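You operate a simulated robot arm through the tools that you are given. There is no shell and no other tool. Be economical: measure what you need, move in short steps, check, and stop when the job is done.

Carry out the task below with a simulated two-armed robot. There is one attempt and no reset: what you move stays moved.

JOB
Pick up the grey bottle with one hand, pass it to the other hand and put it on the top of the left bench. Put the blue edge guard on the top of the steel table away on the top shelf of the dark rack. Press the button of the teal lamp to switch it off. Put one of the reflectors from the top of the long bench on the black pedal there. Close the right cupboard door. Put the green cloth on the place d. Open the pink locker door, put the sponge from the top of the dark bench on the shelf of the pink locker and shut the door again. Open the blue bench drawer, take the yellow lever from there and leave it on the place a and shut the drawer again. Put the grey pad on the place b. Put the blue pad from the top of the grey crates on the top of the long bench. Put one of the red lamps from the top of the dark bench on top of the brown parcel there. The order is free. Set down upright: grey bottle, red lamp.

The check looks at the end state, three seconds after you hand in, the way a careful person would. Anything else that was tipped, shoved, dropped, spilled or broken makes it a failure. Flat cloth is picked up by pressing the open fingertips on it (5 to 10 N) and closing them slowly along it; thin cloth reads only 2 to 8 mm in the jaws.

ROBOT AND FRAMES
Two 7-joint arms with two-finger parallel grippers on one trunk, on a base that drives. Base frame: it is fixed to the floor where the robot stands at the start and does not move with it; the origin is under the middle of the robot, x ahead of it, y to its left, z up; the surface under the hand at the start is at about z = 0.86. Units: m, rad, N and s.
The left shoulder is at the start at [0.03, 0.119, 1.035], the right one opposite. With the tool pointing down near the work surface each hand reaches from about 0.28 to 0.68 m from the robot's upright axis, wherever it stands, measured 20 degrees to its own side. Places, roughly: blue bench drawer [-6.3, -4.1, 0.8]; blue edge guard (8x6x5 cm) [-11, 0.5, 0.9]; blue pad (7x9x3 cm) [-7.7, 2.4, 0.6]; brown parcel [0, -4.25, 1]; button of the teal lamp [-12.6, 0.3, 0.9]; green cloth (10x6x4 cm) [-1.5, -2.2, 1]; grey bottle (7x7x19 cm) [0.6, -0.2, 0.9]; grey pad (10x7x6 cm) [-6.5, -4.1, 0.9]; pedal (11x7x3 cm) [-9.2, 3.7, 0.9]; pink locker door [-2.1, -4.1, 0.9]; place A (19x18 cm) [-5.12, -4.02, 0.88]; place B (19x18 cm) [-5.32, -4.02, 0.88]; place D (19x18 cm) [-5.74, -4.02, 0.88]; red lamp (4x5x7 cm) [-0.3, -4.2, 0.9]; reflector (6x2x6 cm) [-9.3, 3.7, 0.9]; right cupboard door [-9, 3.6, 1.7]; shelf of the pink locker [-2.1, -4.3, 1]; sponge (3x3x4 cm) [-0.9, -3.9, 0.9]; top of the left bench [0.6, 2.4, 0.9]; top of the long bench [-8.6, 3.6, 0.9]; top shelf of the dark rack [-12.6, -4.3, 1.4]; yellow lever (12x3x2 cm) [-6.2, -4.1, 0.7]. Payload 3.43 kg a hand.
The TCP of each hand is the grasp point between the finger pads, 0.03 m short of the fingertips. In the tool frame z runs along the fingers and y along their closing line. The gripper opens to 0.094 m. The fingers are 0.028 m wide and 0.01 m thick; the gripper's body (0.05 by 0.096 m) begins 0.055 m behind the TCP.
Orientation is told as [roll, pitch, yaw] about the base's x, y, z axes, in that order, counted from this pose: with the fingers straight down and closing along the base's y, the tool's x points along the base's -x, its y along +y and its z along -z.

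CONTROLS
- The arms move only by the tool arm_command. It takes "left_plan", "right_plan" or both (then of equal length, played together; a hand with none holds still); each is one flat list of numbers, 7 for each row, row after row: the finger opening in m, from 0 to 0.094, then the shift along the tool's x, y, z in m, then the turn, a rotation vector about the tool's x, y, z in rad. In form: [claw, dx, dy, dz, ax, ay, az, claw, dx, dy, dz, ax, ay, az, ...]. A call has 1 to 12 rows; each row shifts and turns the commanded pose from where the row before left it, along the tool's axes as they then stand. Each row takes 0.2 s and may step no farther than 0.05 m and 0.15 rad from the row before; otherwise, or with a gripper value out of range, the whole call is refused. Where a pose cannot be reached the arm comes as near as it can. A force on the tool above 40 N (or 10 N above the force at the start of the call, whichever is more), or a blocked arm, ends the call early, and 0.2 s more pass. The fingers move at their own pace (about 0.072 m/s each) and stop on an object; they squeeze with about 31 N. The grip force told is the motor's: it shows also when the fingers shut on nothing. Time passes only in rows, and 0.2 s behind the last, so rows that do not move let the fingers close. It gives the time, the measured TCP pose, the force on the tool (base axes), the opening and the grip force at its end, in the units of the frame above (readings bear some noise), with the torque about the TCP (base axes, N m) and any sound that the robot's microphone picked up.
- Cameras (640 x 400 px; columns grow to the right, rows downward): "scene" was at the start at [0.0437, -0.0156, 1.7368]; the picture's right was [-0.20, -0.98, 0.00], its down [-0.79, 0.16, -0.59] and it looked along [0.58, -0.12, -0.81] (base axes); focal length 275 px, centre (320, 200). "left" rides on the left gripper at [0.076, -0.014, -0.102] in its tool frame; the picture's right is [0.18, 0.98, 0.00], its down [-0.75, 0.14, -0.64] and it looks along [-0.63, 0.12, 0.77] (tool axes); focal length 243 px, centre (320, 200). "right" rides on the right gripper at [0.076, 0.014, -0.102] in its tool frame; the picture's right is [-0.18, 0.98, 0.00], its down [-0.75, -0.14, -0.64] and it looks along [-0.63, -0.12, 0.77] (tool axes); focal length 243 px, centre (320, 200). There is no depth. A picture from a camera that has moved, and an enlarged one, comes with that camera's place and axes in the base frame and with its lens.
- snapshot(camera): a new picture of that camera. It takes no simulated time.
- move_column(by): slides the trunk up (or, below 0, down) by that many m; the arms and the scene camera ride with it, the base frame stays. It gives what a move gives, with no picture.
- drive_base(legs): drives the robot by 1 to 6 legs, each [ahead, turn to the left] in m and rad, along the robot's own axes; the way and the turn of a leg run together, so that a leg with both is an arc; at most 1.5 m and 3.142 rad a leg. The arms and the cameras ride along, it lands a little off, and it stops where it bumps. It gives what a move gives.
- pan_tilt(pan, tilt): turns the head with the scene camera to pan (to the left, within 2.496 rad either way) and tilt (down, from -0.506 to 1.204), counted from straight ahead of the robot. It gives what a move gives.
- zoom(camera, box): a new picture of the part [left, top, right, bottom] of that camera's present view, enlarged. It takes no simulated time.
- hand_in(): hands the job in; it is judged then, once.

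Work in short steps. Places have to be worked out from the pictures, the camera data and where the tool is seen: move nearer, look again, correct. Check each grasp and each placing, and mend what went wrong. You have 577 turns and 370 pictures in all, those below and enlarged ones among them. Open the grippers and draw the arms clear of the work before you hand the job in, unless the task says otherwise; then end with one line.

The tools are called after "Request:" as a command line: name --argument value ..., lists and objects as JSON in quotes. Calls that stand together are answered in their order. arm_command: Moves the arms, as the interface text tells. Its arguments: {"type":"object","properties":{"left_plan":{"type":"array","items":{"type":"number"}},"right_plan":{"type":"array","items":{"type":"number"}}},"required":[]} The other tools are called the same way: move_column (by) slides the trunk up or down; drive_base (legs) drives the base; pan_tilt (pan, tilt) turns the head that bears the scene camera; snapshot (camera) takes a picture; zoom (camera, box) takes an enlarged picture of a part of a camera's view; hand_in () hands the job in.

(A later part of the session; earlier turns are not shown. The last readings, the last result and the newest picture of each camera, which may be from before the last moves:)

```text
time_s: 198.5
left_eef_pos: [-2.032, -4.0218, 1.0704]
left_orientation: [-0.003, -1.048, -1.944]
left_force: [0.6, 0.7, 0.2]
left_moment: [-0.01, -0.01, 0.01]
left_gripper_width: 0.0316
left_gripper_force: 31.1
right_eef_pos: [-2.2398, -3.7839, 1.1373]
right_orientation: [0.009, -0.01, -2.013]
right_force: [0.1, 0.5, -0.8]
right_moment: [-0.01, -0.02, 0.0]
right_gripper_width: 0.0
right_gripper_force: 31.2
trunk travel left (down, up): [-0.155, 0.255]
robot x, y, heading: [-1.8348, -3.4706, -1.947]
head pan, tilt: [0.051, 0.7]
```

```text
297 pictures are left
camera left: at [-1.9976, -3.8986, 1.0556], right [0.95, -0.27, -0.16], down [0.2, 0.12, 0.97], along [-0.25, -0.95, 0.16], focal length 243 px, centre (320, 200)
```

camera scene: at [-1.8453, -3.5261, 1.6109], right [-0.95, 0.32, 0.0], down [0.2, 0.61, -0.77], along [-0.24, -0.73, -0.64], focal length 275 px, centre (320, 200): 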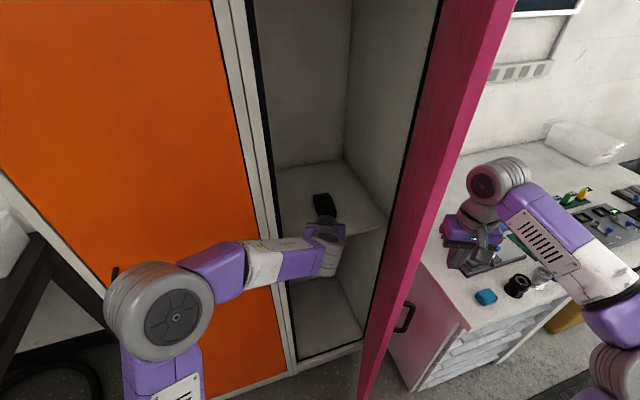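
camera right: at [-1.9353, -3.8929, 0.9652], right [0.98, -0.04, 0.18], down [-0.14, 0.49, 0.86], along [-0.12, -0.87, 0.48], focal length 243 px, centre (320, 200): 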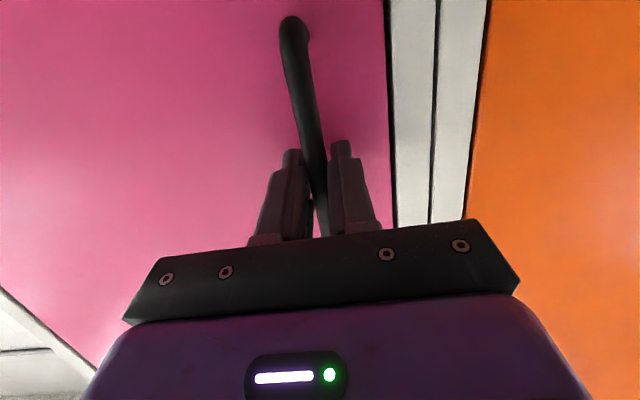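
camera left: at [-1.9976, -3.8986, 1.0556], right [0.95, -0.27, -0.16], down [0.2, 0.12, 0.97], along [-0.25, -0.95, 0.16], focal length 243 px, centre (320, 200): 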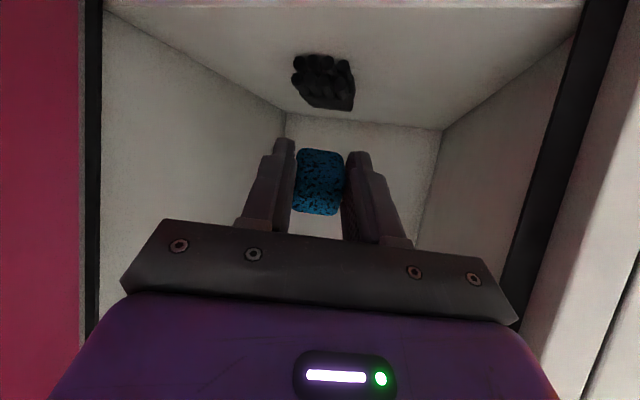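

A black item is straight ahead, so I go in slightly left of it to (-2.02,-4.12), then lower part of the way.

Request:
arm_command --left_plan '[0.01, -0.0144, 0.0157, 0.0252, 0, 0, 0, 0.01, -0.0144, 0.0157, 0.0252, 0, 0, 0, 0.01, -0.0144, 0.0157, 0.0252, 0, 0, 0, 0.01, 0.022, 0, 0.0125, 0, 0, 0, 0.01, 0.0173, 0, 0.01, 0, 0, 0, 0.01, 0, 0, 0, 0, 0, 0]'

Request:
snapshot --camera "left"

Request:
snapshot --camera "scene"

```text
time_s: 199.9
left_eef_pos: [-2.0191, -4.1175, 1.0274]
left_orientation: [0.0, -1.048, -1.945]
left_force: [-0.5, 0.2, 0.3]
left_moment: [0.01, 0.02, 0.0]
left_gripper_width: 0.0313
left_gripper_force: 30.7
right_eef_pos: [-2.2406, -3.7842, 1.1368]
right_orientation: [0.011, -0.011, -2.015]
right_force: [-0.4, 0.8, -0.3]
right_moment: [0.03, 0.0, -0.03]
right_gripper_width: 0.0002
right_gripper_force: 30.8
trunk travel left (down, up): [-0.155, 0.255]
robot x, y, heading: [-1.8328, -3.474, -1.945]
head pan, tilt: [0.051, 0.7]
```

```text
296 pictures are left
camera left: at [-1.9857, -3.9928, 1.0125], right [0.95, -0.27, -0.16], down [0.2, 0.12, 0.97], along [-0.25, -0.95, 0.17], focal length 243 px, centre (320, 200)
```

left: 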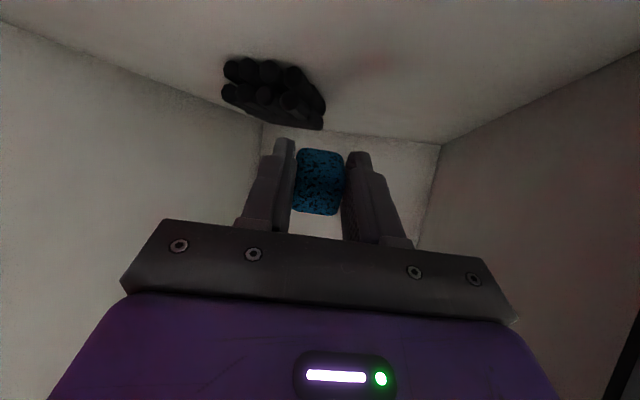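

```text
295 pictures are left
camera scene: at [-1.846, -3.5262, 1.6109], right [-0.95, 0.32, 0.0], down [0.2, 0.61, -0.77], along [-0.24, -0.73, -0.64], focal length 275 px, centre (320, 200)
```

scene: 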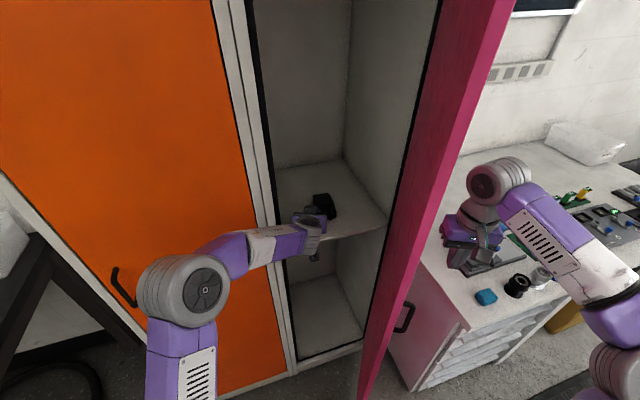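

The gloves are close; I pull back 2 cm and 0.8 cm to the side, then lower gently until contact.

Request:
arm_command --left_plan '[0.01, 0.01, 0.008, -0.0173, 0, 0, 0, 0.01, 0.0104, 0, 0.006, 0, 0, 0, 0.01, 0.0052, 0, 0.003, 0, 0, 0, 0.01, 0.0035, 0, 0.002, 0, 0, 0, 0.01, 0, 0, 0, 0, 0, 0]'

```text
time_s: 201.1
left_eef_pos: [-2.004, -4.1017, 1.006]
left_orientation: [-0.001, -1.049, -1.945]
left_force: [-1.0, -0.2, -0.1]
left_moment: [0.02, -0.03, -0.01]
left_gripper_width: 0.0316
left_gripper_force: 31.0
right_eef_pos: [-2.2406, -3.7849, 1.1368]
right_orientation: [0.01, -0.01, -2.015]
right_force: [0.3, 0.7, 0.4]
right_moment: [0.02, 0.01, 0.03]
right_gripper_width: 0.0
right_gripper_force: 30.1
trunk travel left (down, up): [-0.155, 0.255]
robot x, y, heading: [-1.828, -3.4717, -1.943]
head pan, tilt: [0.051, 0.7]
```

Request:
arm_command --left_plan '[0.01, 0.0043, 0, 0.0025, 0, 0, 0, 0.01, 0.0043, 0, 0.0025, 0, 0, 0, 0.01, 0, 0, 0, 0, 0, 0]'

Request:
snapshot --camera "left"

```text
time_s: 201.9
left_eef_pos: [-2.0037, -4.1026, 0.9963]
left_orientation: [0.001, -1.05, -1.944]
left_force: [-0.3, 0.1, -0.1]
left_moment: [-0.02, -0.02, -0.01]
left_gripper_width: 0.0315
left_gripper_force: 31.0
right_eef_pos: [-2.2403, -3.783, 1.1367]
right_orientation: [0.01, -0.011, -2.013]
right_force: [0.3, 0.1, 0.1]
right_moment: [0.02, 0.0, -0.01]
right_gripper_width: 0.0002
right_gripper_force: 30.8
trunk travel left (down, up): [-0.155, 0.255]
robot x, y, heading: [-1.8319, -3.4715, -1.943]
head pan, tilt: [0.051, 0.7]
```

```text
294 pictures are left
camera left: at [-1.9705, -3.9792, 0.9814], right [0.95, -0.27, -0.16], down [0.2, 0.12, 0.97], along [-0.25, -0.95, 0.16], focal length 243 px, centre (320, 200)
```

left: 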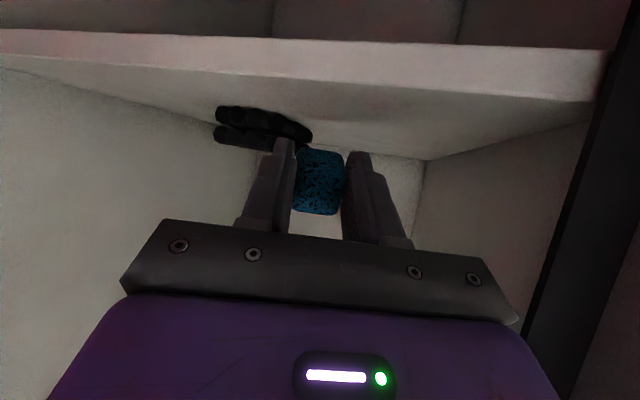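

Shelf top looks to be at ≈0.955. I lower further.

Request:
arm_command --left_plan '[0.01, 0.0043, 0, 0.0025, 0, 0, 0, 0.01, 0.0035, 0, 0.002, 0, 0, 0, 0.01, 0, 0, 0, 0, 0, 0]'

```text
time_s: 202.7
left_eef_pos: [-2.0042, -4.1032, 0.9864]
left_orientation: [-0.001, -1.048, -1.945]
left_force: [-0.9, -0.5, 0.2]
left_moment: [0.01, 0.02, -0.01]
left_gripper_width: 0.0313
left_gripper_force: 31.1
right_eef_pos: [-2.2401, -3.7845, 1.1359]
right_orientation: [0.009, -0.009, -2.014]
right_force: [0.8, 0.3, 0.3]
right_moment: [0.0, -0.01, 0.03]
right_gripper_width: 0.0001
right_gripper_force: 31.0
trunk travel left (down, up): [-0.155, 0.255]
robot x, y, heading: [-1.8271, -3.473, -1.943]
head pan, tilt: [0.051, 0.7]
```

Request:
arm_command --left_plan '[0.01, 0.0035, 0, 0.002, 0, 0, 0, 0.01, 0.0035, 0, 0.002, 0, 0, 0, 0.01, 0, 0, 0, 0, 0, 0]'

Request:
snapshot --camera "left"

```text
time_s: 203.5
left_eef_pos: [-2.0023, -4.1035, 0.9782]
left_orientation: [0.0, -1.05, -1.945]
left_force: [-0.1, 0.8, 0.4]
left_moment: [-0.02, 0.03, 0.01]
left_gripper_width: 0.0315
left_gripper_force: 30.6
right_eef_pos: [-2.2395, -3.7843, 1.1364]
right_orientation: [0.01, -0.01, -2.013]
right_force: [0.4, 0.5, 0.1]
right_moment: [0.0, 0.0, 0.0]
right_gripper_width: 0.0
right_gripper_force: 30.5
trunk travel left (down, up): [-0.155, 0.255]
robot x, y, heading: [-1.8311, -3.4721, -1.941]
head pan, tilt: [0.051, 0.7]
```

```text
293 pictures are left
camera left: at [-1.9703, -3.9792, 0.964], right [0.95, -0.27, -0.16], down [0.2, 0.12, 0.97], along [-0.25, -0.95, 0.16], focal length 243 px, centre (320, 200)
```

left: 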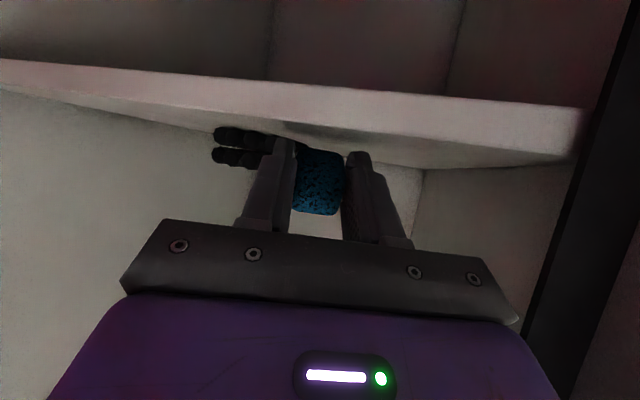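

Request:
arm_command --left_plan '[0.01, 0.0035, 0, 0.002, 0, 0, 0, 0.01, 0, 0, 0, 0, 0, 0]'

```text
time_s: 204.1
left_eef_pos: [-2.0042, -4.1015, 0.9763]
left_orientation: [0.0, -1.054, -1.945]
left_force: [0.7, -1.0, 9.7]
left_moment: [-0.24, 0.02, -0.16]
left_gripper_width: 0.0311
left_gripper_force: 31.1
right_eef_pos: [-2.2407, -3.7832, 1.1378]
right_orientation: [0.008, -0.011, -2.013]
right_force: [0.3, -0.7, 0.5]
right_moment: [0.01, 0.02, 0.01]
right_gripper_width: 0.0
right_gripper_force: 31.6
trunk travel left (down, up): [-0.155, 0.255]
robot x, y, heading: [-1.8315, -3.4741, -1.945]
head pan, tilt: [0.051, 0.7]
```

Contact. I open and withdraw straight back.

Request:
arm_command --left_plan '[0.03, 0, 0, 0, 0, 0, 0, 0.052, 0, 0, 0, 0, 0, 0, 0.052, 0, 0, 0, 0, 0, 0, 0.052, 0.017, 0, -0.0347, 0, 0, 0, 0.052, 0.017, 0, -0.0347, 0, 0, 0, 0.052, 0.017, 0, -0.0347, 0, 0, 0, 0.052, 0.017, 0.02, -0.0347, 0, 0, 0, 0.052, 0, 0.03, 0, 0, 0, 0]'

Request:
snapshot --camera "scene"

Request:
snapshot --camera "left"

```text
time_s: 205.9
left_eef_pos: [-1.902, -3.9773, 0.9869]
left_orientation: [-0.001, -1.048, -1.942]
left_force: [0.7, 0.1, -0.2]
left_moment: [0.0, -0.02, -0.03]
left_gripper_width: 0.0517
left_gripper_force: 0.2
right_eef_pos: [-2.2387, -3.7849, 1.1365]
right_orientation: [0.007, -0.01, -2.014]
right_force: [-0.2, 0.0, -0.1]
right_moment: [0.0, 0.01, -0.01]
right_gripper_width: 0.0001
right_gripper_force: 30.8
trunk travel left (down, up): [-0.155, 0.255]
robot x, y, heading: [-1.8336, -3.4716, -1.946]
head pan, tilt: [0.051, 0.7]
```

```text
292 pictures are left
camera scene: at [-1.8453, -3.527, 1.6108], right [-0.95, 0.32, 0.0], down [0.2, 0.61, -0.76], along [-0.24, -0.73, -0.64], focal length 275 px, centre (320, 200)
```

scene: 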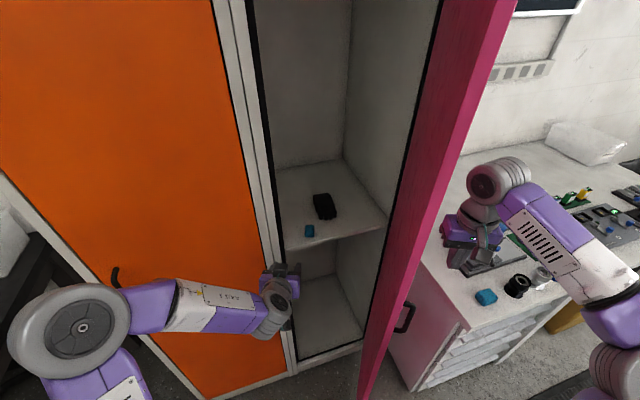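

```text
291 pictures are left
camera left: at [-1.868, -3.8537, 0.972], right [0.95, -0.27, -0.16], down [0.2, 0.12, 0.97], along [-0.25, -0.95, 0.16], focal length 243 px, centre (320, 200)
```

left: 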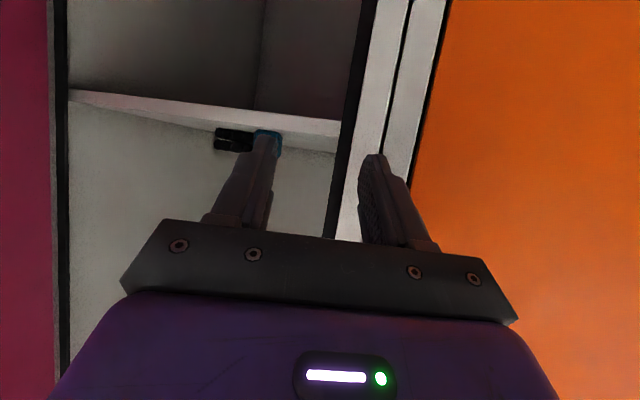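

The sponge sits on the shelf. I retract the left hand out of the door's sweep, pitching it back down.

Request:
arm_command --left_plan '[0.052, 0.02, 0.01, -0.03, 0, 0.1, 0, 0.052, 0.02, 0.01, -0.03, 0, 0.15, 0, 0.052, 0.02, 0.01, -0.03, 0, 0.15, 0, 0.052, 0.02, 0.01, -0.03, 0, 0.15, 0, 0.052, 0.02, 0.01, -0.03, 0, 0.15, 0, 0.052, 0.02, 0, -0.03, 0, 0.15, 0, 0.052, 0.02, 0, -0.03, 0, 0.15, 0, 0.052, 0, 0, -0.03, 0, 0.05, 0]'

Request:
snapshot --camera "scene"

```text
time_s: 207.7
left_eef_pos: [-1.7666, -3.7806, 1.0985]
left_orientation: [-0.001, 0.002, -1.946]
left_force: [-0.4, -0.9, -1.2]
left_moment: [0.01, 0.0, 0.02]
left_gripper_width: 0.0519
left_gripper_force: 0.2
right_eef_pos: [-2.2394, -3.7834, 1.1364]
right_orientation: [0.008, -0.011, -2.015]
right_force: [0.4, 0.0, -0.3]
right_moment: [-0.02, -0.03, -0.01]
right_gripper_width: 0.0001
right_gripper_force: 31.0
trunk travel left (down, up): [-0.155, 0.255]
robot x, y, heading: [-1.8304, -3.4749, -1.948]
head pan, tilt: [0.051, 0.7]
```

```text
290 pictures are left
camera scene: at [-1.8462, -3.5267, 1.6109], right [-0.95, 0.32, 0.0], down [0.2, 0.61, -0.76], along [-0.24, -0.73, -0.64], focal length 275 px, centre (320, 200)
```

scene: 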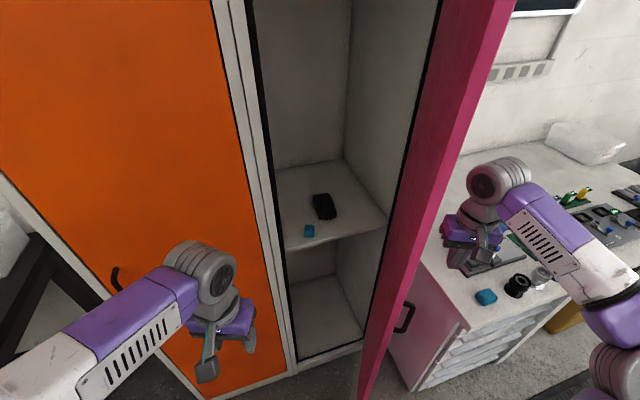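

The left hand is clear. Now the right hand pushes the door closed along its arc.

Request:
arm_command --right_plan '[0, 0.02, 0.026, 0, 0, 0, 0, 0, 0.02, 0.026, 0, 0, 0, 0, 0, -0.0094, 0.038, 0, 0, 0, 0, 0, -0.0094, 0.038, 0, 0, 0, 0, 0, -0.0094, 0.038, 0, 0, 0, 0, 0, -0.0094, 0.038, 0, 0, 0, 0, 0, 0, 0, 0, 0, 0, 0]'

Request:
snapshot --camera "scene"

```text
time_s: 209.3
left_eef_pos: [-1.7683, -3.7818, 1.0986]
left_orientation: [0.0, -0.001, -1.944]
left_force: [-0.1, 0.5, 0.3]
left_moment: [0.0, 0.0, 0.02]
left_gripper_width: 0.052
left_gripper_force: 0.0
right_eef_pos: [-2.1758, -3.7729, 1.1376]
right_orientation: [0.009, -0.01, -2.014]
right_force: [1.1, -0.4, -0.1]
right_moment: [0.0, 0.02, 0.02]
right_gripper_width: 0.0001
right_gripper_force: 30.9
right hand out of reach, approached as far as the arm can: row 3, 4, 5, 6
trunk travel left (down, up): [-0.155, 0.255]
robot x, y, heading: [-1.8281, -3.4743, -1.945]
head pan, tilt: [0.051, 0.7]
```

```text
289 pictures are left
camera scene: at [-1.8461, -3.5265, 1.6109], right [-0.95, 0.32, 0.0], down [0.2, 0.61, -0.76], along [-0.24, -0.73, -0.64], focal length 275 px, centre (320, 200)
```

scene: 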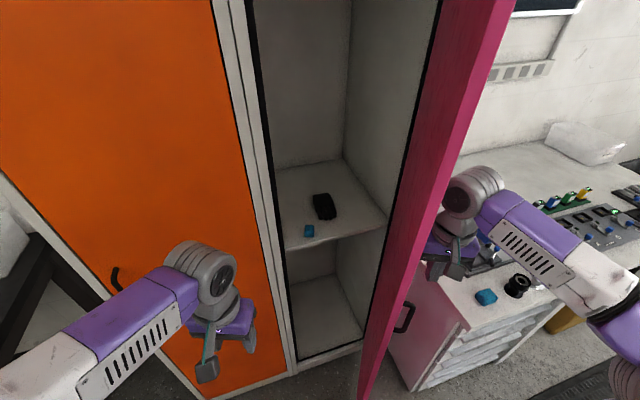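

The hand is too high relative to the lowered shoulder. I raise the trunk back and lower the hand correspondingly.

Request:
move_column --by 0.145

Request:
arm_command --right_plan '[0, 0, 0, 0.045, 0, 0, 0, 0, 0, 0, 0.045, 0, 0, 0, 0, 0, 0, 0.045, 0, 0, 0, 0, 0, 0, 0, 0, 0, 0]'

```text
time_s: 211.0
left_eef_pos: [-1.767, -3.7814, 1.2426]
left_orientation: [0.001, 0.001, -1.946]
left_force: [0.6, -0.3, 0.8]
left_moment: [-0.01, -0.02, -0.01]
left_gripper_width: 0.0518
left_gripper_force: 0.1
right_eef_pos: [-2.1764, -3.7721, 1.2817]
right_orientation: [0.01, -0.011, -2.015]
right_force: [-0.4, -0.1, -0.5]
right_moment: [0.03, 0.0, -0.01]
right_gripper_width: 0.0
right_gripper_force: 30.9
trunk travel left (down, up): [-0.3, 0.11]
robot x, y, heading: [-1.8361, -3.4768, -1.945]
head pan, tilt: [0.051, 0.7]
```

```text
time_s: 212.0
left_eef_pos: [-1.766, -3.7806, 1.2424]
left_orientation: [0.0, -0.002, -1.945]
left_force: [0.6, 0.5, 0.0]
left_moment: [0.01, 0.0, -0.01]
left_gripper_width: 0.0521
left_gripper_force: 0.0
right_eef_pos: [-2.1753, -3.7737, 1.1495]
right_orientation: [0.008, -0.011, -2.012]
right_force: [0.3, -0.1, -0.1]
right_moment: [-0.03, -0.01, 0.0]
right_gripper_width: 0.0004
right_gripper_force: 31.2
trunk travel left (down, up): [-0.3, 0.11]
robot x, y, heading: [-1.8337, -3.4705, -1.942]
head pan, tilt: [0.051, 0.7]
```

Now push again along the arc.

Request:
arm_command --right_plan '[0, -0.0094, 0.038, 0, 0, 0, 0, 0, -0.0094, 0.038, 0, 0, 0, 0, 0, -0.0094, 0.038, 0, 0, 0, 0, 0, -0.0094, 0.038, 0, 0, 0, 0, 0, 0, 0, 0, 0, 0, 0]'

Request:
snapshot --camera "scene"

```text
time_s: 213.2
left_eef_pos: [-1.7667, -3.7807, 1.2426]
left_orientation: [0.0, 0.001, -1.944]
left_force: [-0.3, -0.2, -0.1]
left_moment: [-0.01, -0.01, 0.0]
left_gripper_width: 0.0518
left_gripper_force: 0.0
right_eef_pos: [-2.1522, -3.7921, 1.1495]
right_orientation: [0.01, -0.011, -2.014]
right_force: [-0.6, -0.5, 0.2]
right_moment: [0.0, -0.03, 0.0]
right_gripper_width: 0.0
right_gripper_force: 30.9
right hand out of reach, approached as far as the arm can: row 1, 2, 3, 4
trunk travel left (down, up): [-0.3, 0.11]
robot x, y, heading: [-1.8331, -3.4737, -1.947]
head pan, tilt: [0.051, 0.7]
```

```text
288 pictures are left
camera scene: at [-1.8461, -3.5265, 1.7559], right [-0.95, 0.32, 0.0], down [0.2, 0.61, -0.76], along [-0.24, -0.73, -0.64], focal length 275 px, centre (320, 200)
```

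scene: 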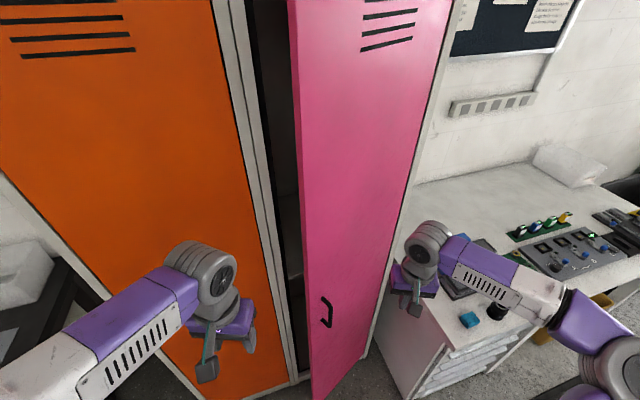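

The door has swung to ~25°. The left hand, better placed, will push it shut.

Request:
arm_command --left_plan '[0.0, -0.0194, -0.0382, 0, 0, 0, 0, 0.0, -0.0194, -0.0382, 0, 0, 0, 0, 0.0, -0.0194, -0.0382, 0, 0, 0, 0, 0, -0.0194, -0.0382, 0, 0, 0, 0, 0, -0.0194, -0.0382, 0, 0, 0, 0, 0, -0.041, 0.0161, 0, 0, 0, 0, 0, -0.041, 0.0161, 0, 0, 0, 0, 0, -0.041, 0.0161, 0, 0, 0, 0, 0, 0, 0, 0, 0, 0, 0]'

Request:
snapshot --camera "scene"

```text
time_s: 215.2
left_eef_pos: [-1.9825, -3.9322, 1.2429]
left_orientation: [-0.002, 0.002, -1.946]
left_force: [0.0, 0.8, -1.2]
left_moment: [-0.02, -0.04, 0.0]
left_gripper_width: 0.0
left_gripper_force: 30.7
right_eef_pos: [-2.1517, -3.791, 1.1506]
right_orientation: [0.008, -0.012, -2.014]
right_force: [0.0, 0.9, 0.3]
right_moment: [0.03, 0.0, -0.03]
right_gripper_width: 0.0
right_gripper_force: 31.0
trunk travel left (down, up): [-0.3, 0.11]
robot x, y, heading: [-1.8318, -3.4729, -1.942]
head pan, tilt: [0.051, 0.7]
```

```text
287 pictures are left
camera scene: at [-1.8458, -3.5252, 1.7559], right [-0.95, 0.32, 0.0], down [0.2, 0.61, -0.77], along [-0.24, -0.73, -0.64], focal length 275 px, centre (320, 200)
```

scene: 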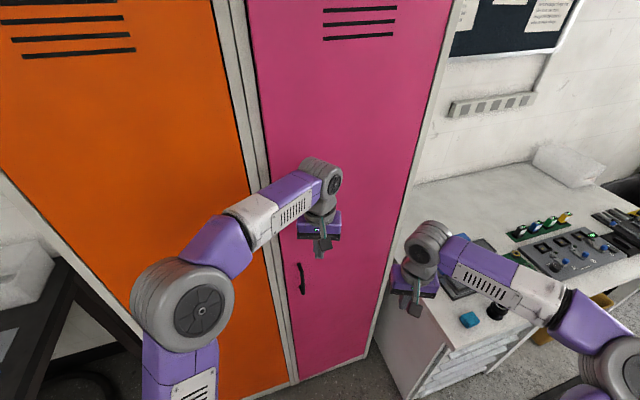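

Nearly shut; I press on gently to be sure.

Request:
arm_command --left_plan '[0, -0.028, 0.011, 0, 0, 0, 0, 0, -0.02, 0.008, 0, 0, 0, 0, 0, -0.018, 0.007, 0, 0, 0, 0, 0, -0.012, 0.004, 0, 0, 0, 0, 0, 0, 0, 0, 0, 0, 0]'

Request:
snapshot --camera "scene"

```text
time_s: 216.0
left_eef_pos: [-1.9801, -3.9967, 1.2448]
left_orientation: [0.001, 0.021, -1.946]
left_force: [10.2, 19.2, 0.2]
left_moment: [-1.86, 0.88, 0.43]
left_gripper_width: 0.0
left_gripper_force: 30.2
right_eef_pos: [-2.151, -3.79, 1.1504]
right_orientation: [0.008, -0.012, -2.016]
right_force: [-0.1, -1.1, -1.3]
right_moment: [0.05, 0.0, -0.03]
right_gripper_width: 0.0002
right_gripper_force: 30.7
trunk travel left (down, up): [-0.3, 0.11]
robot x, y, heading: [-1.8331, -3.4698, -1.942]
head pan, tilt: [0.051, 0.7]
stopped in row 4 (left hand): the force on the tool passed its limit at 50 N (the readings are from after the stop); the commanded pose is now the measured one
```

```text
286 pictures are left
camera scene: at [-1.8453, -3.5248, 1.7559], right [-0.95, 0.32, 0.0], down [0.2, 0.61, -0.77], along [-0.24, -0.73, -0.64], focal length 275 px, centre (320, 200)
```

scene: 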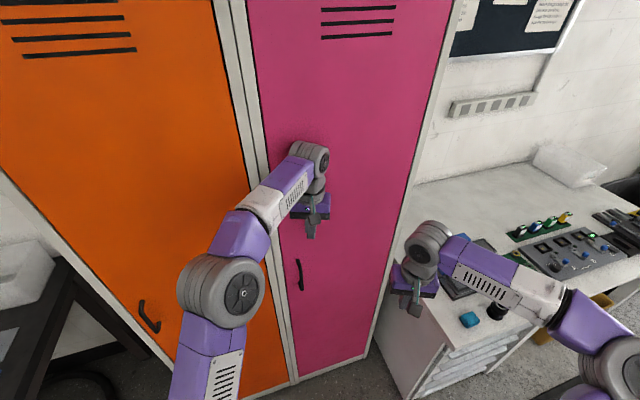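

The door is shut. I retract the left hand and look toward the bike/tray side (behind me).

Request:
arm_command --left_plan '[0.05, 0.045, 0, 0, 0, 0, 0, 0.05, 0.045, 0.01, 0, 0, 0, 0, 0.05, 0.045, 0.01, 0, 0, 0, 0, 0.05, 0.04, 0.02, 0, 0, 0, 0]' --right_plan '[0.05, 0.03, 0, -0.02, 0, 0, 0, 0.05, 0.03, 0, -0.02, 0, 0, 0, 0.05, 0.02, 0, -0.02, 0, 0, 0, 0.05, 0, 0, -0.02, 0, 0, 0]'

Request:
pan_tilt --pan -2.3 --tilt 0.55

Request:
snapshot --camera "scene"

Request:
pan_tilt --pan -1.4 --tilt 0.45

Request:
snapshot --camera "scene"

```text
time_s: 217.0
left_eef_pos: [-1.8776, -3.8493, 1.2465]
left_orientation: [-0.001, 0.013, -1.946]
left_force: [0.8, 0.7, 0.5]
left_moment: [0.02, 0.04, 0.01]
left_gripper_width: 0.0501
left_gripper_force: 0.1
right_eef_pos: [-2.1154, -3.7175, 1.2289]
right_orientation: [0.01, -0.011, -2.01]
right_force: [0.2, -0.1, 0.2]
right_moment: [0.05, -0.01, 0.01]
right_gripper_width: 0.0498
right_gripper_force: 0.0
trunk travel left (down, up): [-0.3, 0.11]
robot x, y, heading: [-1.8339, -3.4705, -1.944]
head pan, tilt: [0.051, 0.7]
```

```text
time_s: 219.2
left_eef_pos: [-1.8801, -3.8499, 1.2472]
left_orientation: [0.0, 0.018, -1.949]
left_force: [-0.3, -0.7, 0.1]
left_moment: [0.01, -0.01, 0.01]
left_gripper_width: 0.05
left_gripper_force: 0.1
right_eef_pos: [-2.1172, -3.7174, 1.2272]
right_orientation: [0.01, -0.011, -2.014]
right_force: [-0.6, 0.0, -0.9]
right_moment: [0.0, 0.02, 0.02]
right_gripper_width: 0.0498
right_gripper_force: 0.0
trunk travel left (down, up): [-0.3, 0.11]
robot x, y, heading: [-1.8296, -3.4726, -1.946]
head pan, tilt: [-2.3, 0.55]
```

```text
285 pictures are left
camera scene: at [-1.8598, -3.3658, 1.769], right [0.89, 0.45, 0.0], down [0.24, -0.47, -0.85], along [-0.39, 0.76, -0.52], focal length 275 px, centre (320, 200)
```

scene: 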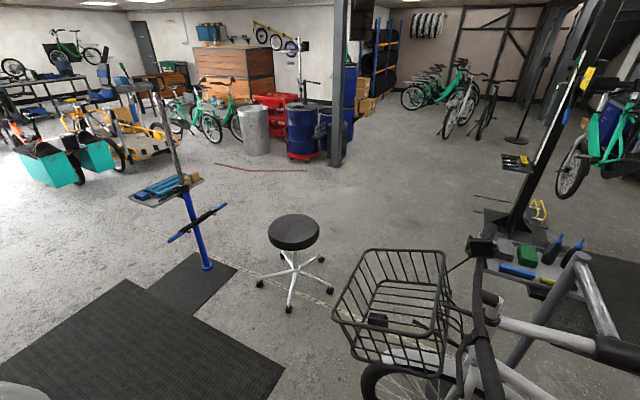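

```text
time_s: 220.4
left_eef_pos: [-1.879, -3.849, 1.2464]
left_orientation: [0.0, 0.015, -1.949]
left_force: [-0.5, -0.6, -0.1]
left_moment: [-0.04, -0.01, -0.04]
left_gripper_width: 0.0499
left_gripper_force: 0.1
right_eef_pos: [-2.1161, -3.7169, 1.2284]
right_orientation: [0.009, -0.011, -2.015]
right_force: [-0.8, 1.2, 0.1]
right_moment: [0.01, 0.02, 0.0]
right_gripper_width: 0.05
right_gripper_force: 0.1
trunk travel left (down, up): [-0.3, 0.11]
robot x, y, heading: [-1.8323, -3.4747, -1.941]
head pan, tilt: [-1.4, 0.45]
```

```text
284 pictures are left
camera scene: at [-1.9092, -3.4274, 1.778], right [0.2, 0.98, 0.0], down [0.43, -0.09, -0.9], along [-0.88, 0.18, -0.44], focal length 275 px, centre (320, 200)
```

scene: 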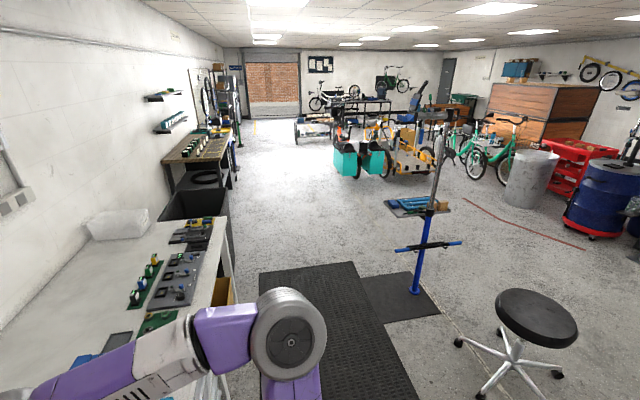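

The green cloth is on the repair-stand tray at about (-1.49,-2.22,0.98), beyond the bike and the stool. I take the wide way round: west, north, then back east.

Request:
drive_base --legs '[[0, -1.4], [1.3, 0], [1.2, 0], [0, -1.37]]'

Request:
pan_tilt --pan -0.6 --tilt 0.4

Request:
snapshot --camera "scene"

```text
time_s: 239.3
left_eef_pos: [-4.4084, -2.7384, 1.245]
left_orientation: [0.0, 0.017, 1.618]
left_force: [0.1, 0.7, 0.1]
left_moment: [0.04, 0.02, 0.0]
left_gripper_width: 0.0498
left_gripper_force: 0.1
right_eef_pos: [-4.1367, -2.761, 1.2296]
right_orientation: [0.009, -0.009, 1.554]
right_force: [0.5, -0.6, 0.0]
right_moment: [-0.01, -0.01, 0.0]
right_gripper_width: 0.0501
right_gripper_force: 0.1
trunk travel left (down, up): [-0.3, 0.11]
robot x, y, heading: [-4.2967, -3.1049, 1.623]
head pan, tilt: [-1.4, 0.45]
```

```text
time_s: 240.5
left_eef_pos: [-4.4085, -2.739, 1.2473]
left_orientation: [0.001, 0.017, 1.621]
left_force: [0.8, 0.2, 0.2]
left_moment: [-0.03, -0.02, 0.02]
left_gripper_width: 0.0498
left_gripper_force: 0.0
right_eef_pos: [-4.1374, -2.7609, 1.2281]
right_orientation: [0.008, -0.011, 1.553]
right_force: [0.6, -0.6, -0.1]
right_moment: [0.0, -0.02, -0.02]
right_gripper_width: 0.0495
right_gripper_force: 0.0
trunk travel left (down, up): [-0.3, 0.11]
robot x, y, heading: [-4.2926, -3.0999, 1.625]
head pan, tilt: [-0.6, 0.4]
```

```text
283 pictures are left
camera scene: at [-4.2441, -3.0536, 1.7827], right [0.85, -0.52, 0.0], down [-0.2, -0.33, -0.92], along [0.48, 0.79, -0.39], focal length 275 px, centre (320, 200)
```

scene: 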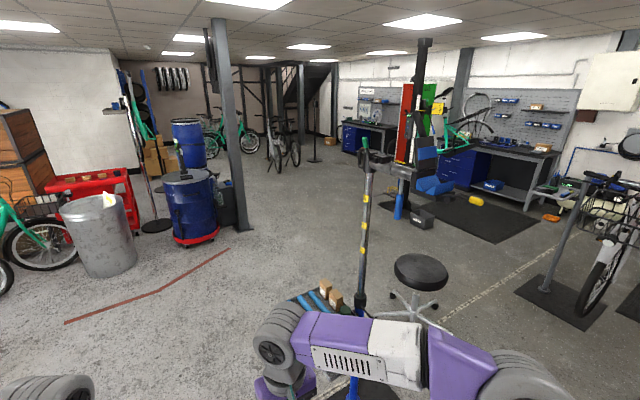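

Clear view. I go north a bit further west of the blue stand, then east along y≈-1.4 to x≈-2.1.

Request:
drive_base --legs '[[0, 0.23], [1.5, 0], [0.15, 0], [0, -1.75], [1.3, 0], [1.2, 0]]'

Request:
pan_tilt --pan -0.7 --tilt 0.5

Request:
snapshot --camera "scene"

```text
time_s: 265.5
left_eef_pos: [-2.0233, -0.9914, 1.2466]
left_orientation: [0.0, 0.015, 0.148]
left_force: [0.4, 0.7, -0.3]
left_moment: [0.01, -0.03, 0.02]
left_gripper_width: 0.0502
left_gripper_force: 0.0
right_eef_pos: [-2.0183, -1.2648, 1.2292]
right_orientation: [0.009, -0.011, 0.083]
right_force: [0.0, 0.7, -0.2]
right_moment: [-0.01, -0.02, -0.01]
right_gripper_width: 0.05
right_gripper_force: 0.0
trunk travel left (down, up): [-0.3, 0.11]
robot x, y, heading: [-2.3718, -1.1409, 0.153]
head pan, tilt: [-0.6, 0.4]
```

```text
time_s: 266.2
left_eef_pos: [-2.0231, -0.9929, 1.2455]
left_orientation: [0.0, 0.016, 0.147]
left_force: [-0.3, -0.5, -0.5]
left_moment: [0.02, 0.0, 0.0]
left_gripper_width: 0.0497
left_gripper_force: 0.1
right_eef_pos: [-2.019, -1.2647, 1.2274]
right_orientation: [0.007, -0.011, 0.081]
right_force: [-0.6, 0.2, 0.5]
right_moment: [0.0, 0.01, -0.02]
right_gripper_width: 0.0499
right_gripper_force: 0.1
trunk travel left (down, up): [-0.3, 0.11]
robot x, y, heading: [-2.3743, -1.1403, 0.151]
head pan, tilt: [-0.7, 0.499]
```

```text
282 pictures are left
camera scene: at [-2.3233, -1.1937, 1.7736], right [-0.52, -0.85, 0.0], down [-0.41, 0.25, -0.88], along [0.75, -0.46, -0.48], focal length 275 px, centre (320, 200)
```

scene: 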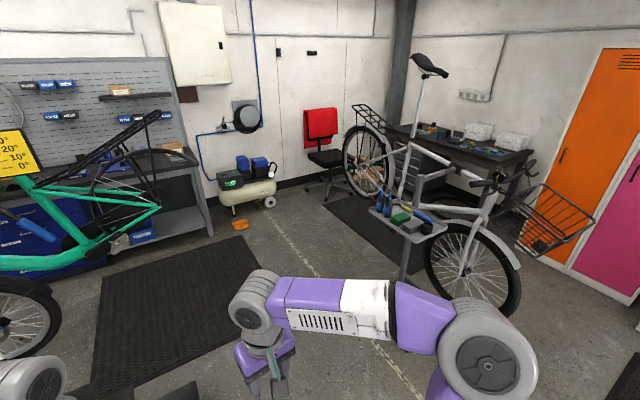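

The tray with the green cloth is ahead-right. I drive to about (-1.68,-1.68) facing it.

Request:
drive_base --legs '[[0, -0.815], [0.84, 0], [0, -0.56]]'

Request:
pan_tilt --pan 0 --tilt 0.9

Request:
snapshot --camera "scene"

```text
time_s: 274.2
left_eef_pos: [-1.4869, -1.9454, 1.2477]
left_orientation: [0.0, 0.016, -1.198]
left_force: [0.2, -0.2, -1.0]
left_moment: [-0.04, -0.01, -0.01]
left_gripper_width: 0.05
left_gripper_force: 0.1
right_eef_pos: [-1.7524, -2.0092, 1.229]
right_orientation: [0.009, -0.01, -1.264]
right_force: [0.2, -0.9, 0.7]
right_moment: [-0.01, 0.01, -0.01]
right_gripper_width: 0.0501
right_gripper_force: 0.2
trunk travel left (down, up): [-0.3, 0.11]
robot x, y, heading: [-1.7073, -1.6331, -1.188]
head pan, tilt: [-0.7, 0.499]
```

```text
time_s: 275.3
left_eef_pos: [-1.488, -1.9451, 1.2468]
left_orientation: [0.0, 0.015, -1.199]
left_force: [0.4, -0.1, 0.2]
left_moment: [0.0, 0.0, 0.03]
left_gripper_width: 0.0498
left_gripper_force: 0.0
right_eef_pos: [-1.7522, -2.0087, 1.2285]
right_orientation: [0.009, -0.01, -1.265]
right_force: [0.3, -0.1, -0.4]
right_moment: [-0.03, -0.02, 0.0]
right_gripper_width: 0.0499
right_gripper_force: 0.1
trunk travel left (down, up): [-0.3, 0.11]
robot x, y, heading: [-1.7076, -1.6389, -1.194]
head pan, tilt: [0.0, 0.901]
```

```text
281 pictures are left
camera scene: at [-1.6911, -1.6798, 1.7397], right [-0.93, -0.37, 0.0], down [-0.29, 0.73, -0.62], along [0.23, -0.58, -0.78], focal length 275 px, centre (320, 200)
```

scene: 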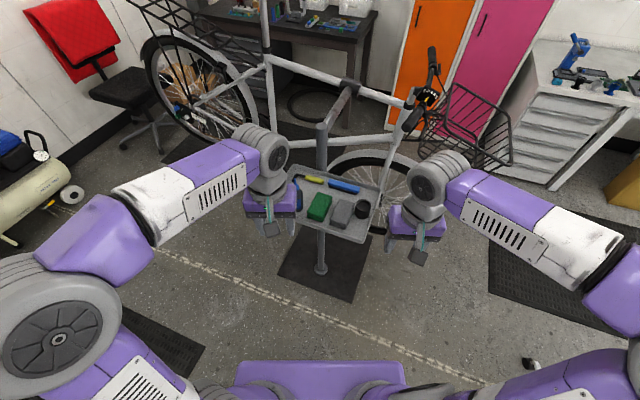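

I zoom in on the tray to see gaps around the cloth.

Request:
zoom --camera "scene" --box '[280, 160, 392, 230]'

```text
5.71 times, centred on (336, 195) of scene
camera zoom: at [-1.6911, -1.6798, 1.7397], right [-0.93, -0.37, 0.0], down [-0.29, 0.73, -0.62], along [0.23, -0.58, -0.78], focal length 1571 px, centre (229, 229)
```

zoom: 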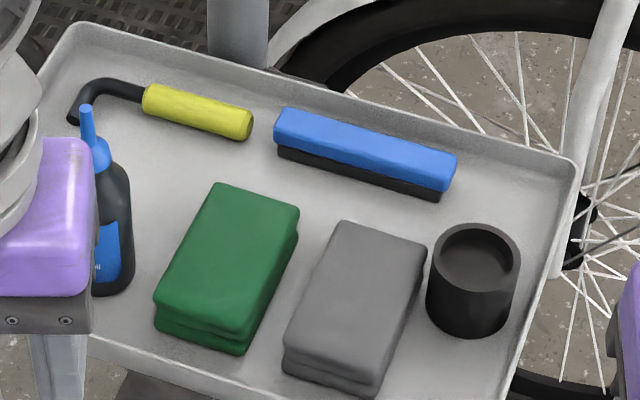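

The cloth (folded) lies with its long side along y; gap to the grey pile is ~2 cm. I bring the left hand above it, aligned.

Request:
arm_command --left_plan '[0.072, -0.0417, -0.0146, 0, 0, 0, 0.13, 0.072, -0.045, 0, 0, 0, 0, 0.13, 0.072, -0.045, 0.004, 0, 0, 0, 0.13, 0.072, -0.045, 0.006, 0, 0, 0, 0, 0.072, -0.045, 0.006, 0, 0, 0, 0, 0.072, -0.038, 0.006, 0, 0, 0, 0, 0.072, 0, 0, 0, 0, 0, 0]'

Request:
snapshot --camera "left"

```text
time_s: 276.9
left_eef_pos: [-1.4591, -2.1589, 1.2417]
left_orientation: [-0.005, 0.017, -1.589]
left_force: [-0.3, -0.4, -1.2]
left_moment: [0.03, -0.02, 0.02]
left_gripper_width: 0.0724
left_gripper_force: 0.0
left hand out of reach, approached as far as the arm can: row 5, 6
right_eef_pos: [-1.7524, -2.0113, 1.2283]
right_orientation: [0.012, -0.009, -1.266]
right_force: [0.5, -1.8, 0.5]
right_moment: [0.01, -0.02, -0.01]
right_gripper_width: 0.0498
right_gripper_force: 0.1
trunk travel left (down, up): [-0.3, 0.11]
robot x, y, heading: [-1.71, -1.6403, -1.191]
head pan, tilt: [0.0, 0.901]
```

```text
279 pictures are left
camera left: at [-1.4723, -2.0832, 1.3471], right [0.99, 0.17, 0.0], down [0.13, -0.77, 0.63], along [0.1, -0.62, -0.78], focal length 243 px, centre (320, 200)
```

left: 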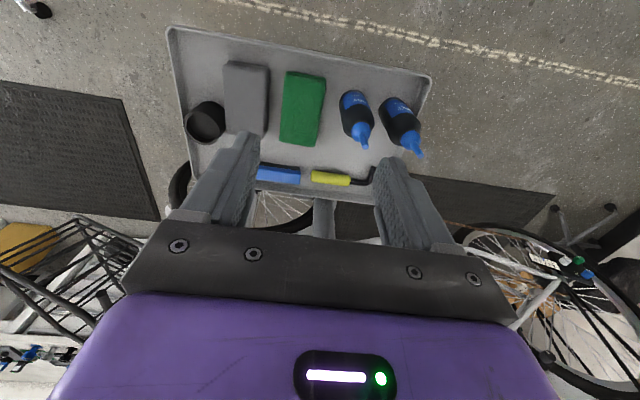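

Triangulated cloth top centre is about (-1.479, -2.21, 0.98). I descend 10 cm (better reach) and correct x.

Request:
arm_command --left_plan '[0.072, 0, -0.02, 0.04, 0, 0, 0, 0.072, 0, 0, 0.04, 0, 0, 0, 0.072, 0, 0, 0.03, 0, 0, 0, 0.072, 0, 0, 0, 0, 0, 0]'

```text
time_s: 277.9
left_eef_pos: [-1.4779, -2.1574, 1.1338]
left_orientation: [-0.004, 0.012, -1.588]
left_force: [-0.2, 1.2, 0.6]
left_moment: [0.01, 0.01, 0.01]
left_gripper_width: 0.0721
left_gripper_force: 0.1
right_eef_pos: [-1.7513, -2.0093, 1.228]
right_orientation: [0.008, -0.012, -1.265]
right_force: [0.0, -0.3, 0.4]
right_moment: [0.05, 0.02, -0.04]
right_gripper_width: 0.0499
right_gripper_force: 0.0
trunk travel left (down, up): [-0.3, 0.11]
robot x, y, heading: [-1.7102, -1.6347, -1.188]
head pan, tilt: [0.0, 0.901]
```

Request:
arm_command --left_plan '[0.072, -0.048, 0, 0, 0, -0.012, 0, 0.072, 0, 0, 0.03, 0, 0, 0, 0.072, 0, 0, 0, 0, 0, 0]'

Request:
snapshot --camera "left"

```text
time_s: 278.7
left_eef_pos: [-1.482, -2.2017, 1.1007]
left_orientation: [-0.004, 0.005, -1.587]
left_force: [0.8, 0.1, 0.2]
left_moment: [-0.01, 0.0, 0.01]
left_gripper_width: 0.0721
left_gripper_force: 0.1
left hand out of reach, approached as far as the arm can: row 1
right_eef_pos: [-1.7534, -2.0113, 1.2277]
right_orientation: [0.011, -0.012, -1.265]
right_force: [-0.5, -0.9, -0.3]
right_moment: [0.01, 0.02, 0.03]
right_gripper_width: 0.0499
right_gripper_force: 0.0
trunk travel left (down, up): [-0.3, 0.11]
robot x, y, heading: [-1.7075, -1.6359, -1.19]
head pan, tilt: [0.0, 0.901]
```

```text
278 pictures are left
camera left: at [-1.4946, -2.1252, 1.2042], right [0.99, 0.17, -0.01], down [0.13, -0.76, 0.64], along [0.1, -0.63, -0.77], focal length 243 px, centre (320, 200)
```

left: 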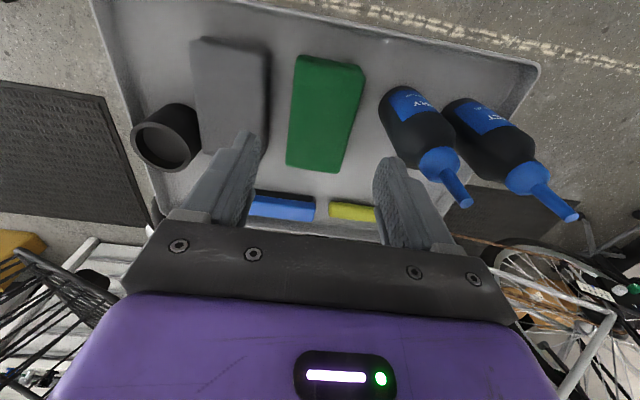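

Cloth spans x -1.508…-1.451, with ~5 mm finger margins each side. I descend straight with opening 0.067, in steps.

Request:
arm_command --left_plan '[0.067, 0, 0, 0.03, 0, 0, 0, 0.067, 0, 0, 0.03, 0, 0, 0, 0.067, 0, 0, 0.02, 0, 0, 0, 0.067, 0, 0, 0, 0, 0, 0]'

Request:
snapshot --camera "left"

```text
time_s: 279.7
left_eef_pos: [-1.4784, -2.1983, 1.0203]
left_orientation: [-0.005, 0.002, -1.587]
left_force: [0.3, -0.2, 0.1]
left_moment: [0.01, -0.01, -0.01]
left_gripper_width: 0.067
left_gripper_force: 0.0
right_eef_pos: [-1.7515, -2.0098, 1.2286]
right_orientation: [0.008, -0.011, -1.264]
right_force: [-0.6, -0.1, 0.5]
right_moment: [0.02, -0.01, -0.01]
right_gripper_width: 0.05
right_gripper_force: 0.1
trunk travel left (down, up): [-0.3, 0.11]
robot x, y, heading: [-1.708, -1.6372, -1.19]
head pan, tilt: [0.0, 0.901]
```

```text
277 pictures are left
camera left: at [-1.4914, -2.1218, 1.1227], right [0.99, 0.17, -0.01], down [0.13, -0.76, 0.64], along [0.1, -0.63, -0.77], focal length 243 px, centre (320, 200)
```

left: 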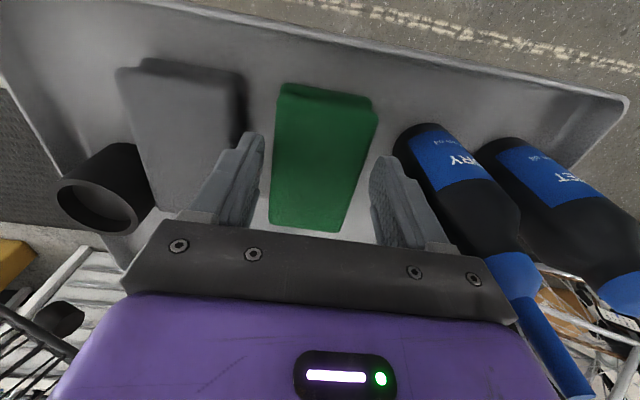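

Both fingers straddle the cloth cleanly. I descend 4 cm more and close.

Request:
arm_command --left_plan '[0.067, 0, 0, 0.02, 0, 0, 0, 0.067, 0, 0, 0.018, 0, 0, 0, 0.067, 0, 0, 0, 0, 0, 0, 0.05, 0, 0, 0, 0, 0, 0, 0.03, 0, 0, 0, 0, 0, 0, 0.01, 0, 0, 0, 0, 0, 0, 0.01, 0, 0, 0, 0, 0, 0]'

Request:
snapshot --camera "left"

```text
time_s: 281.3
left_eef_pos: [-1.4766, -2.1976, 0.9849]
left_orientation: [-0.003, -0.004, -1.585]
left_force: [8.0, -3.5, 24.8]
left_moment: [0.29, -1.21, -0.3]
left_gripper_width: 0.0639
left_gripper_force: 30.7
right_eef_pos: [-1.7511, -2.0069, 1.2285]
right_orientation: [0.01, -0.012, -1.265]
right_force: [0.0, -0.1, 0.5]
right_moment: [-0.02, 0.0, -0.04]
right_gripper_width: 0.05
right_gripper_force: 0.0
trunk travel left (down, up): [-0.3, 0.11]
robot x, y, heading: [-1.7092, -1.6352, -1.191]
head pan, tilt: [0.0, 0.901]
```

```text
276 pictures are left
camera left: at [-1.4894, -2.1212, 1.0877], right [0.99, 0.17, 0.0], down [0.13, -0.75, 0.64], along [0.11, -0.64, -0.76], focal length 243 px, centre (320, 200)
```

left: 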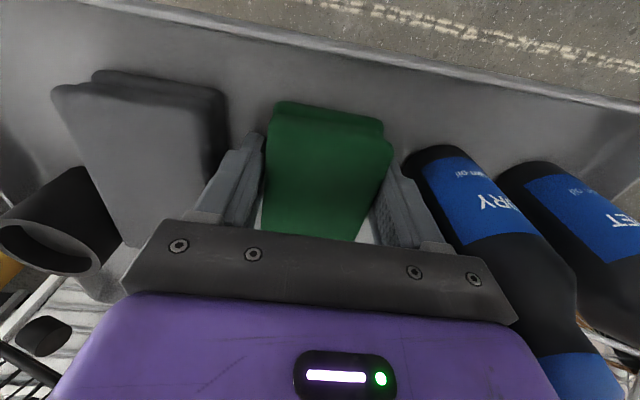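

Gripped at 64 mm, and the tips are pressing on the tray (~25 N). I lift gently.

Request:
arm_command --left_plan '[0.01, 0, 0, -0.006, 0, 0, 0, 0.01, 0, 0, -0.02, 0, 0, 0, 0.01, 0, 0, -0.03, 0, 0, 0, 0.01, 0, 0, 0, 0, 0, 0]'

Request:
snapshot --camera "left"

```text
time_s: 282.3
left_eef_pos: [-1.4783, -2.2006, 1.0392]
left_orientation: [-0.009, 0.004, -1.589]
left_force: [0.3, 0.2, -0.4]
left_moment: [0.02, -0.04, 0.02]
left_gripper_width: 0.0637
left_gripper_force: 30.7
right_eef_pos: [-1.7522, -2.01, 1.2275]
right_orientation: [0.01, -0.009, -1.267]
right_force: [-0.5, -0.1, 0.1]
right_moment: [0.0, -0.01, -0.02]
right_gripper_width: 0.0501
right_gripper_force: 0.1
trunk travel left (down, up): [-0.3, 0.11]
robot x, y, heading: [-1.7105, -1.6404, -1.194]
head pan, tilt: [0.0, 0.901]
```

```text
275 pictures are left
camera left: at [-1.491, -2.1231, 1.142], right [0.99, 0.17, -0.01], down [0.13, -0.76, 0.64], along [0.1, -0.63, -0.77], focal length 243 px, centre (320, 200)
```

left: 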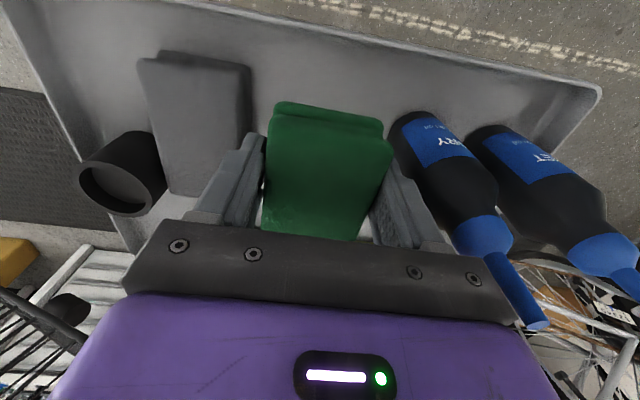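

The cloth is held. I lift it clear and draw it in.

Request:
arm_command --left_plan '[0.01, 0.01, 0, -0.04, 0, 0, 0, 0.01, 0.01, 0, -0.045, 0, 0, 0, 0.01, 0.02, 0, -0.045, 0, 0, 0, 0.01, 0.03, 0, -0.035, 0, 0, 0, 0.01, 0.045, 0, 0, 0, 0, -0.13, 0.01, 0.045, 0, 0, 0, 0, -0.13, 0.01, 0.045, 0, 0, 0, 0, -0.13]'

Request:
pan_tilt --pan -2.2 --tilt 0.35

Request:
snapshot --camera "scene"

```text
time_s: 283.9
left_eef_pos: [-1.4919, -1.9946, 1.2065]
left_orientation: [-0.006, 0.002, -1.195]
left_force: [-0.3, 0.4, -0.2]
left_moment: [-0.02, -0.01, 0.0]
left_gripper_width: 0.0633
left_gripper_force: 30.9
right_eef_pos: [-1.7517, -2.0087, 1.2284]
right_orientation: [0.009, -0.012, -1.265]
right_force: [0.1, 0.6, 0.5]
right_moment: [-0.04, -0.02, -0.02]
right_gripper_width: 0.0499
right_gripper_force: 0.1
trunk travel left (down, up): [-0.3, 0.11]
robot x, y, heading: [-1.7085, -1.6377, -1.196]
head pan, tilt: [0.0, 0.901]
```

```text
time_s: 285.9
left_eef_pos: [-1.4909, -1.9958, 1.2058]
left_orientation: [-0.006, 0.003, -1.198]
left_force: [-0.3, 0.1, -1.4]
left_moment: [0.02, 0.04, -0.01]
left_gripper_width: 0.0636
left_gripper_force: 31.0
right_eef_pos: [-1.7512, -2.0099, 1.2278]
right_orientation: [0.007, -0.009, -1.266]
right_force: [-0.1, -0.4, 0.7]
right_moment: [-0.03, 0.02, -0.01]
right_gripper_width: 0.0498
right_gripper_force: 0.1
trunk travel left (down, up): [-0.3, 0.11]
robot x, y, heading: [-1.7095, -1.6381, -1.198]
head pan, tilt: [-2.201, 0.351]
```

```text
274 pictures are left
camera scene: at [-1.809, -1.5865, 1.7873], right [0.25, 0.97, 0.0], down [0.33, -0.09, -0.94], along [-0.91, 0.23, -0.34], focal length 275 px, centre (320, 200)
```

scene: 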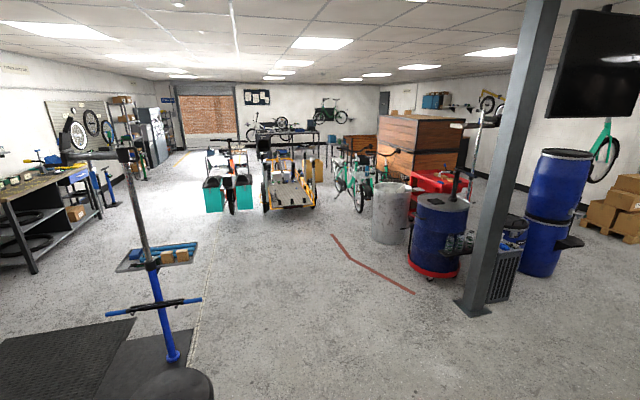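

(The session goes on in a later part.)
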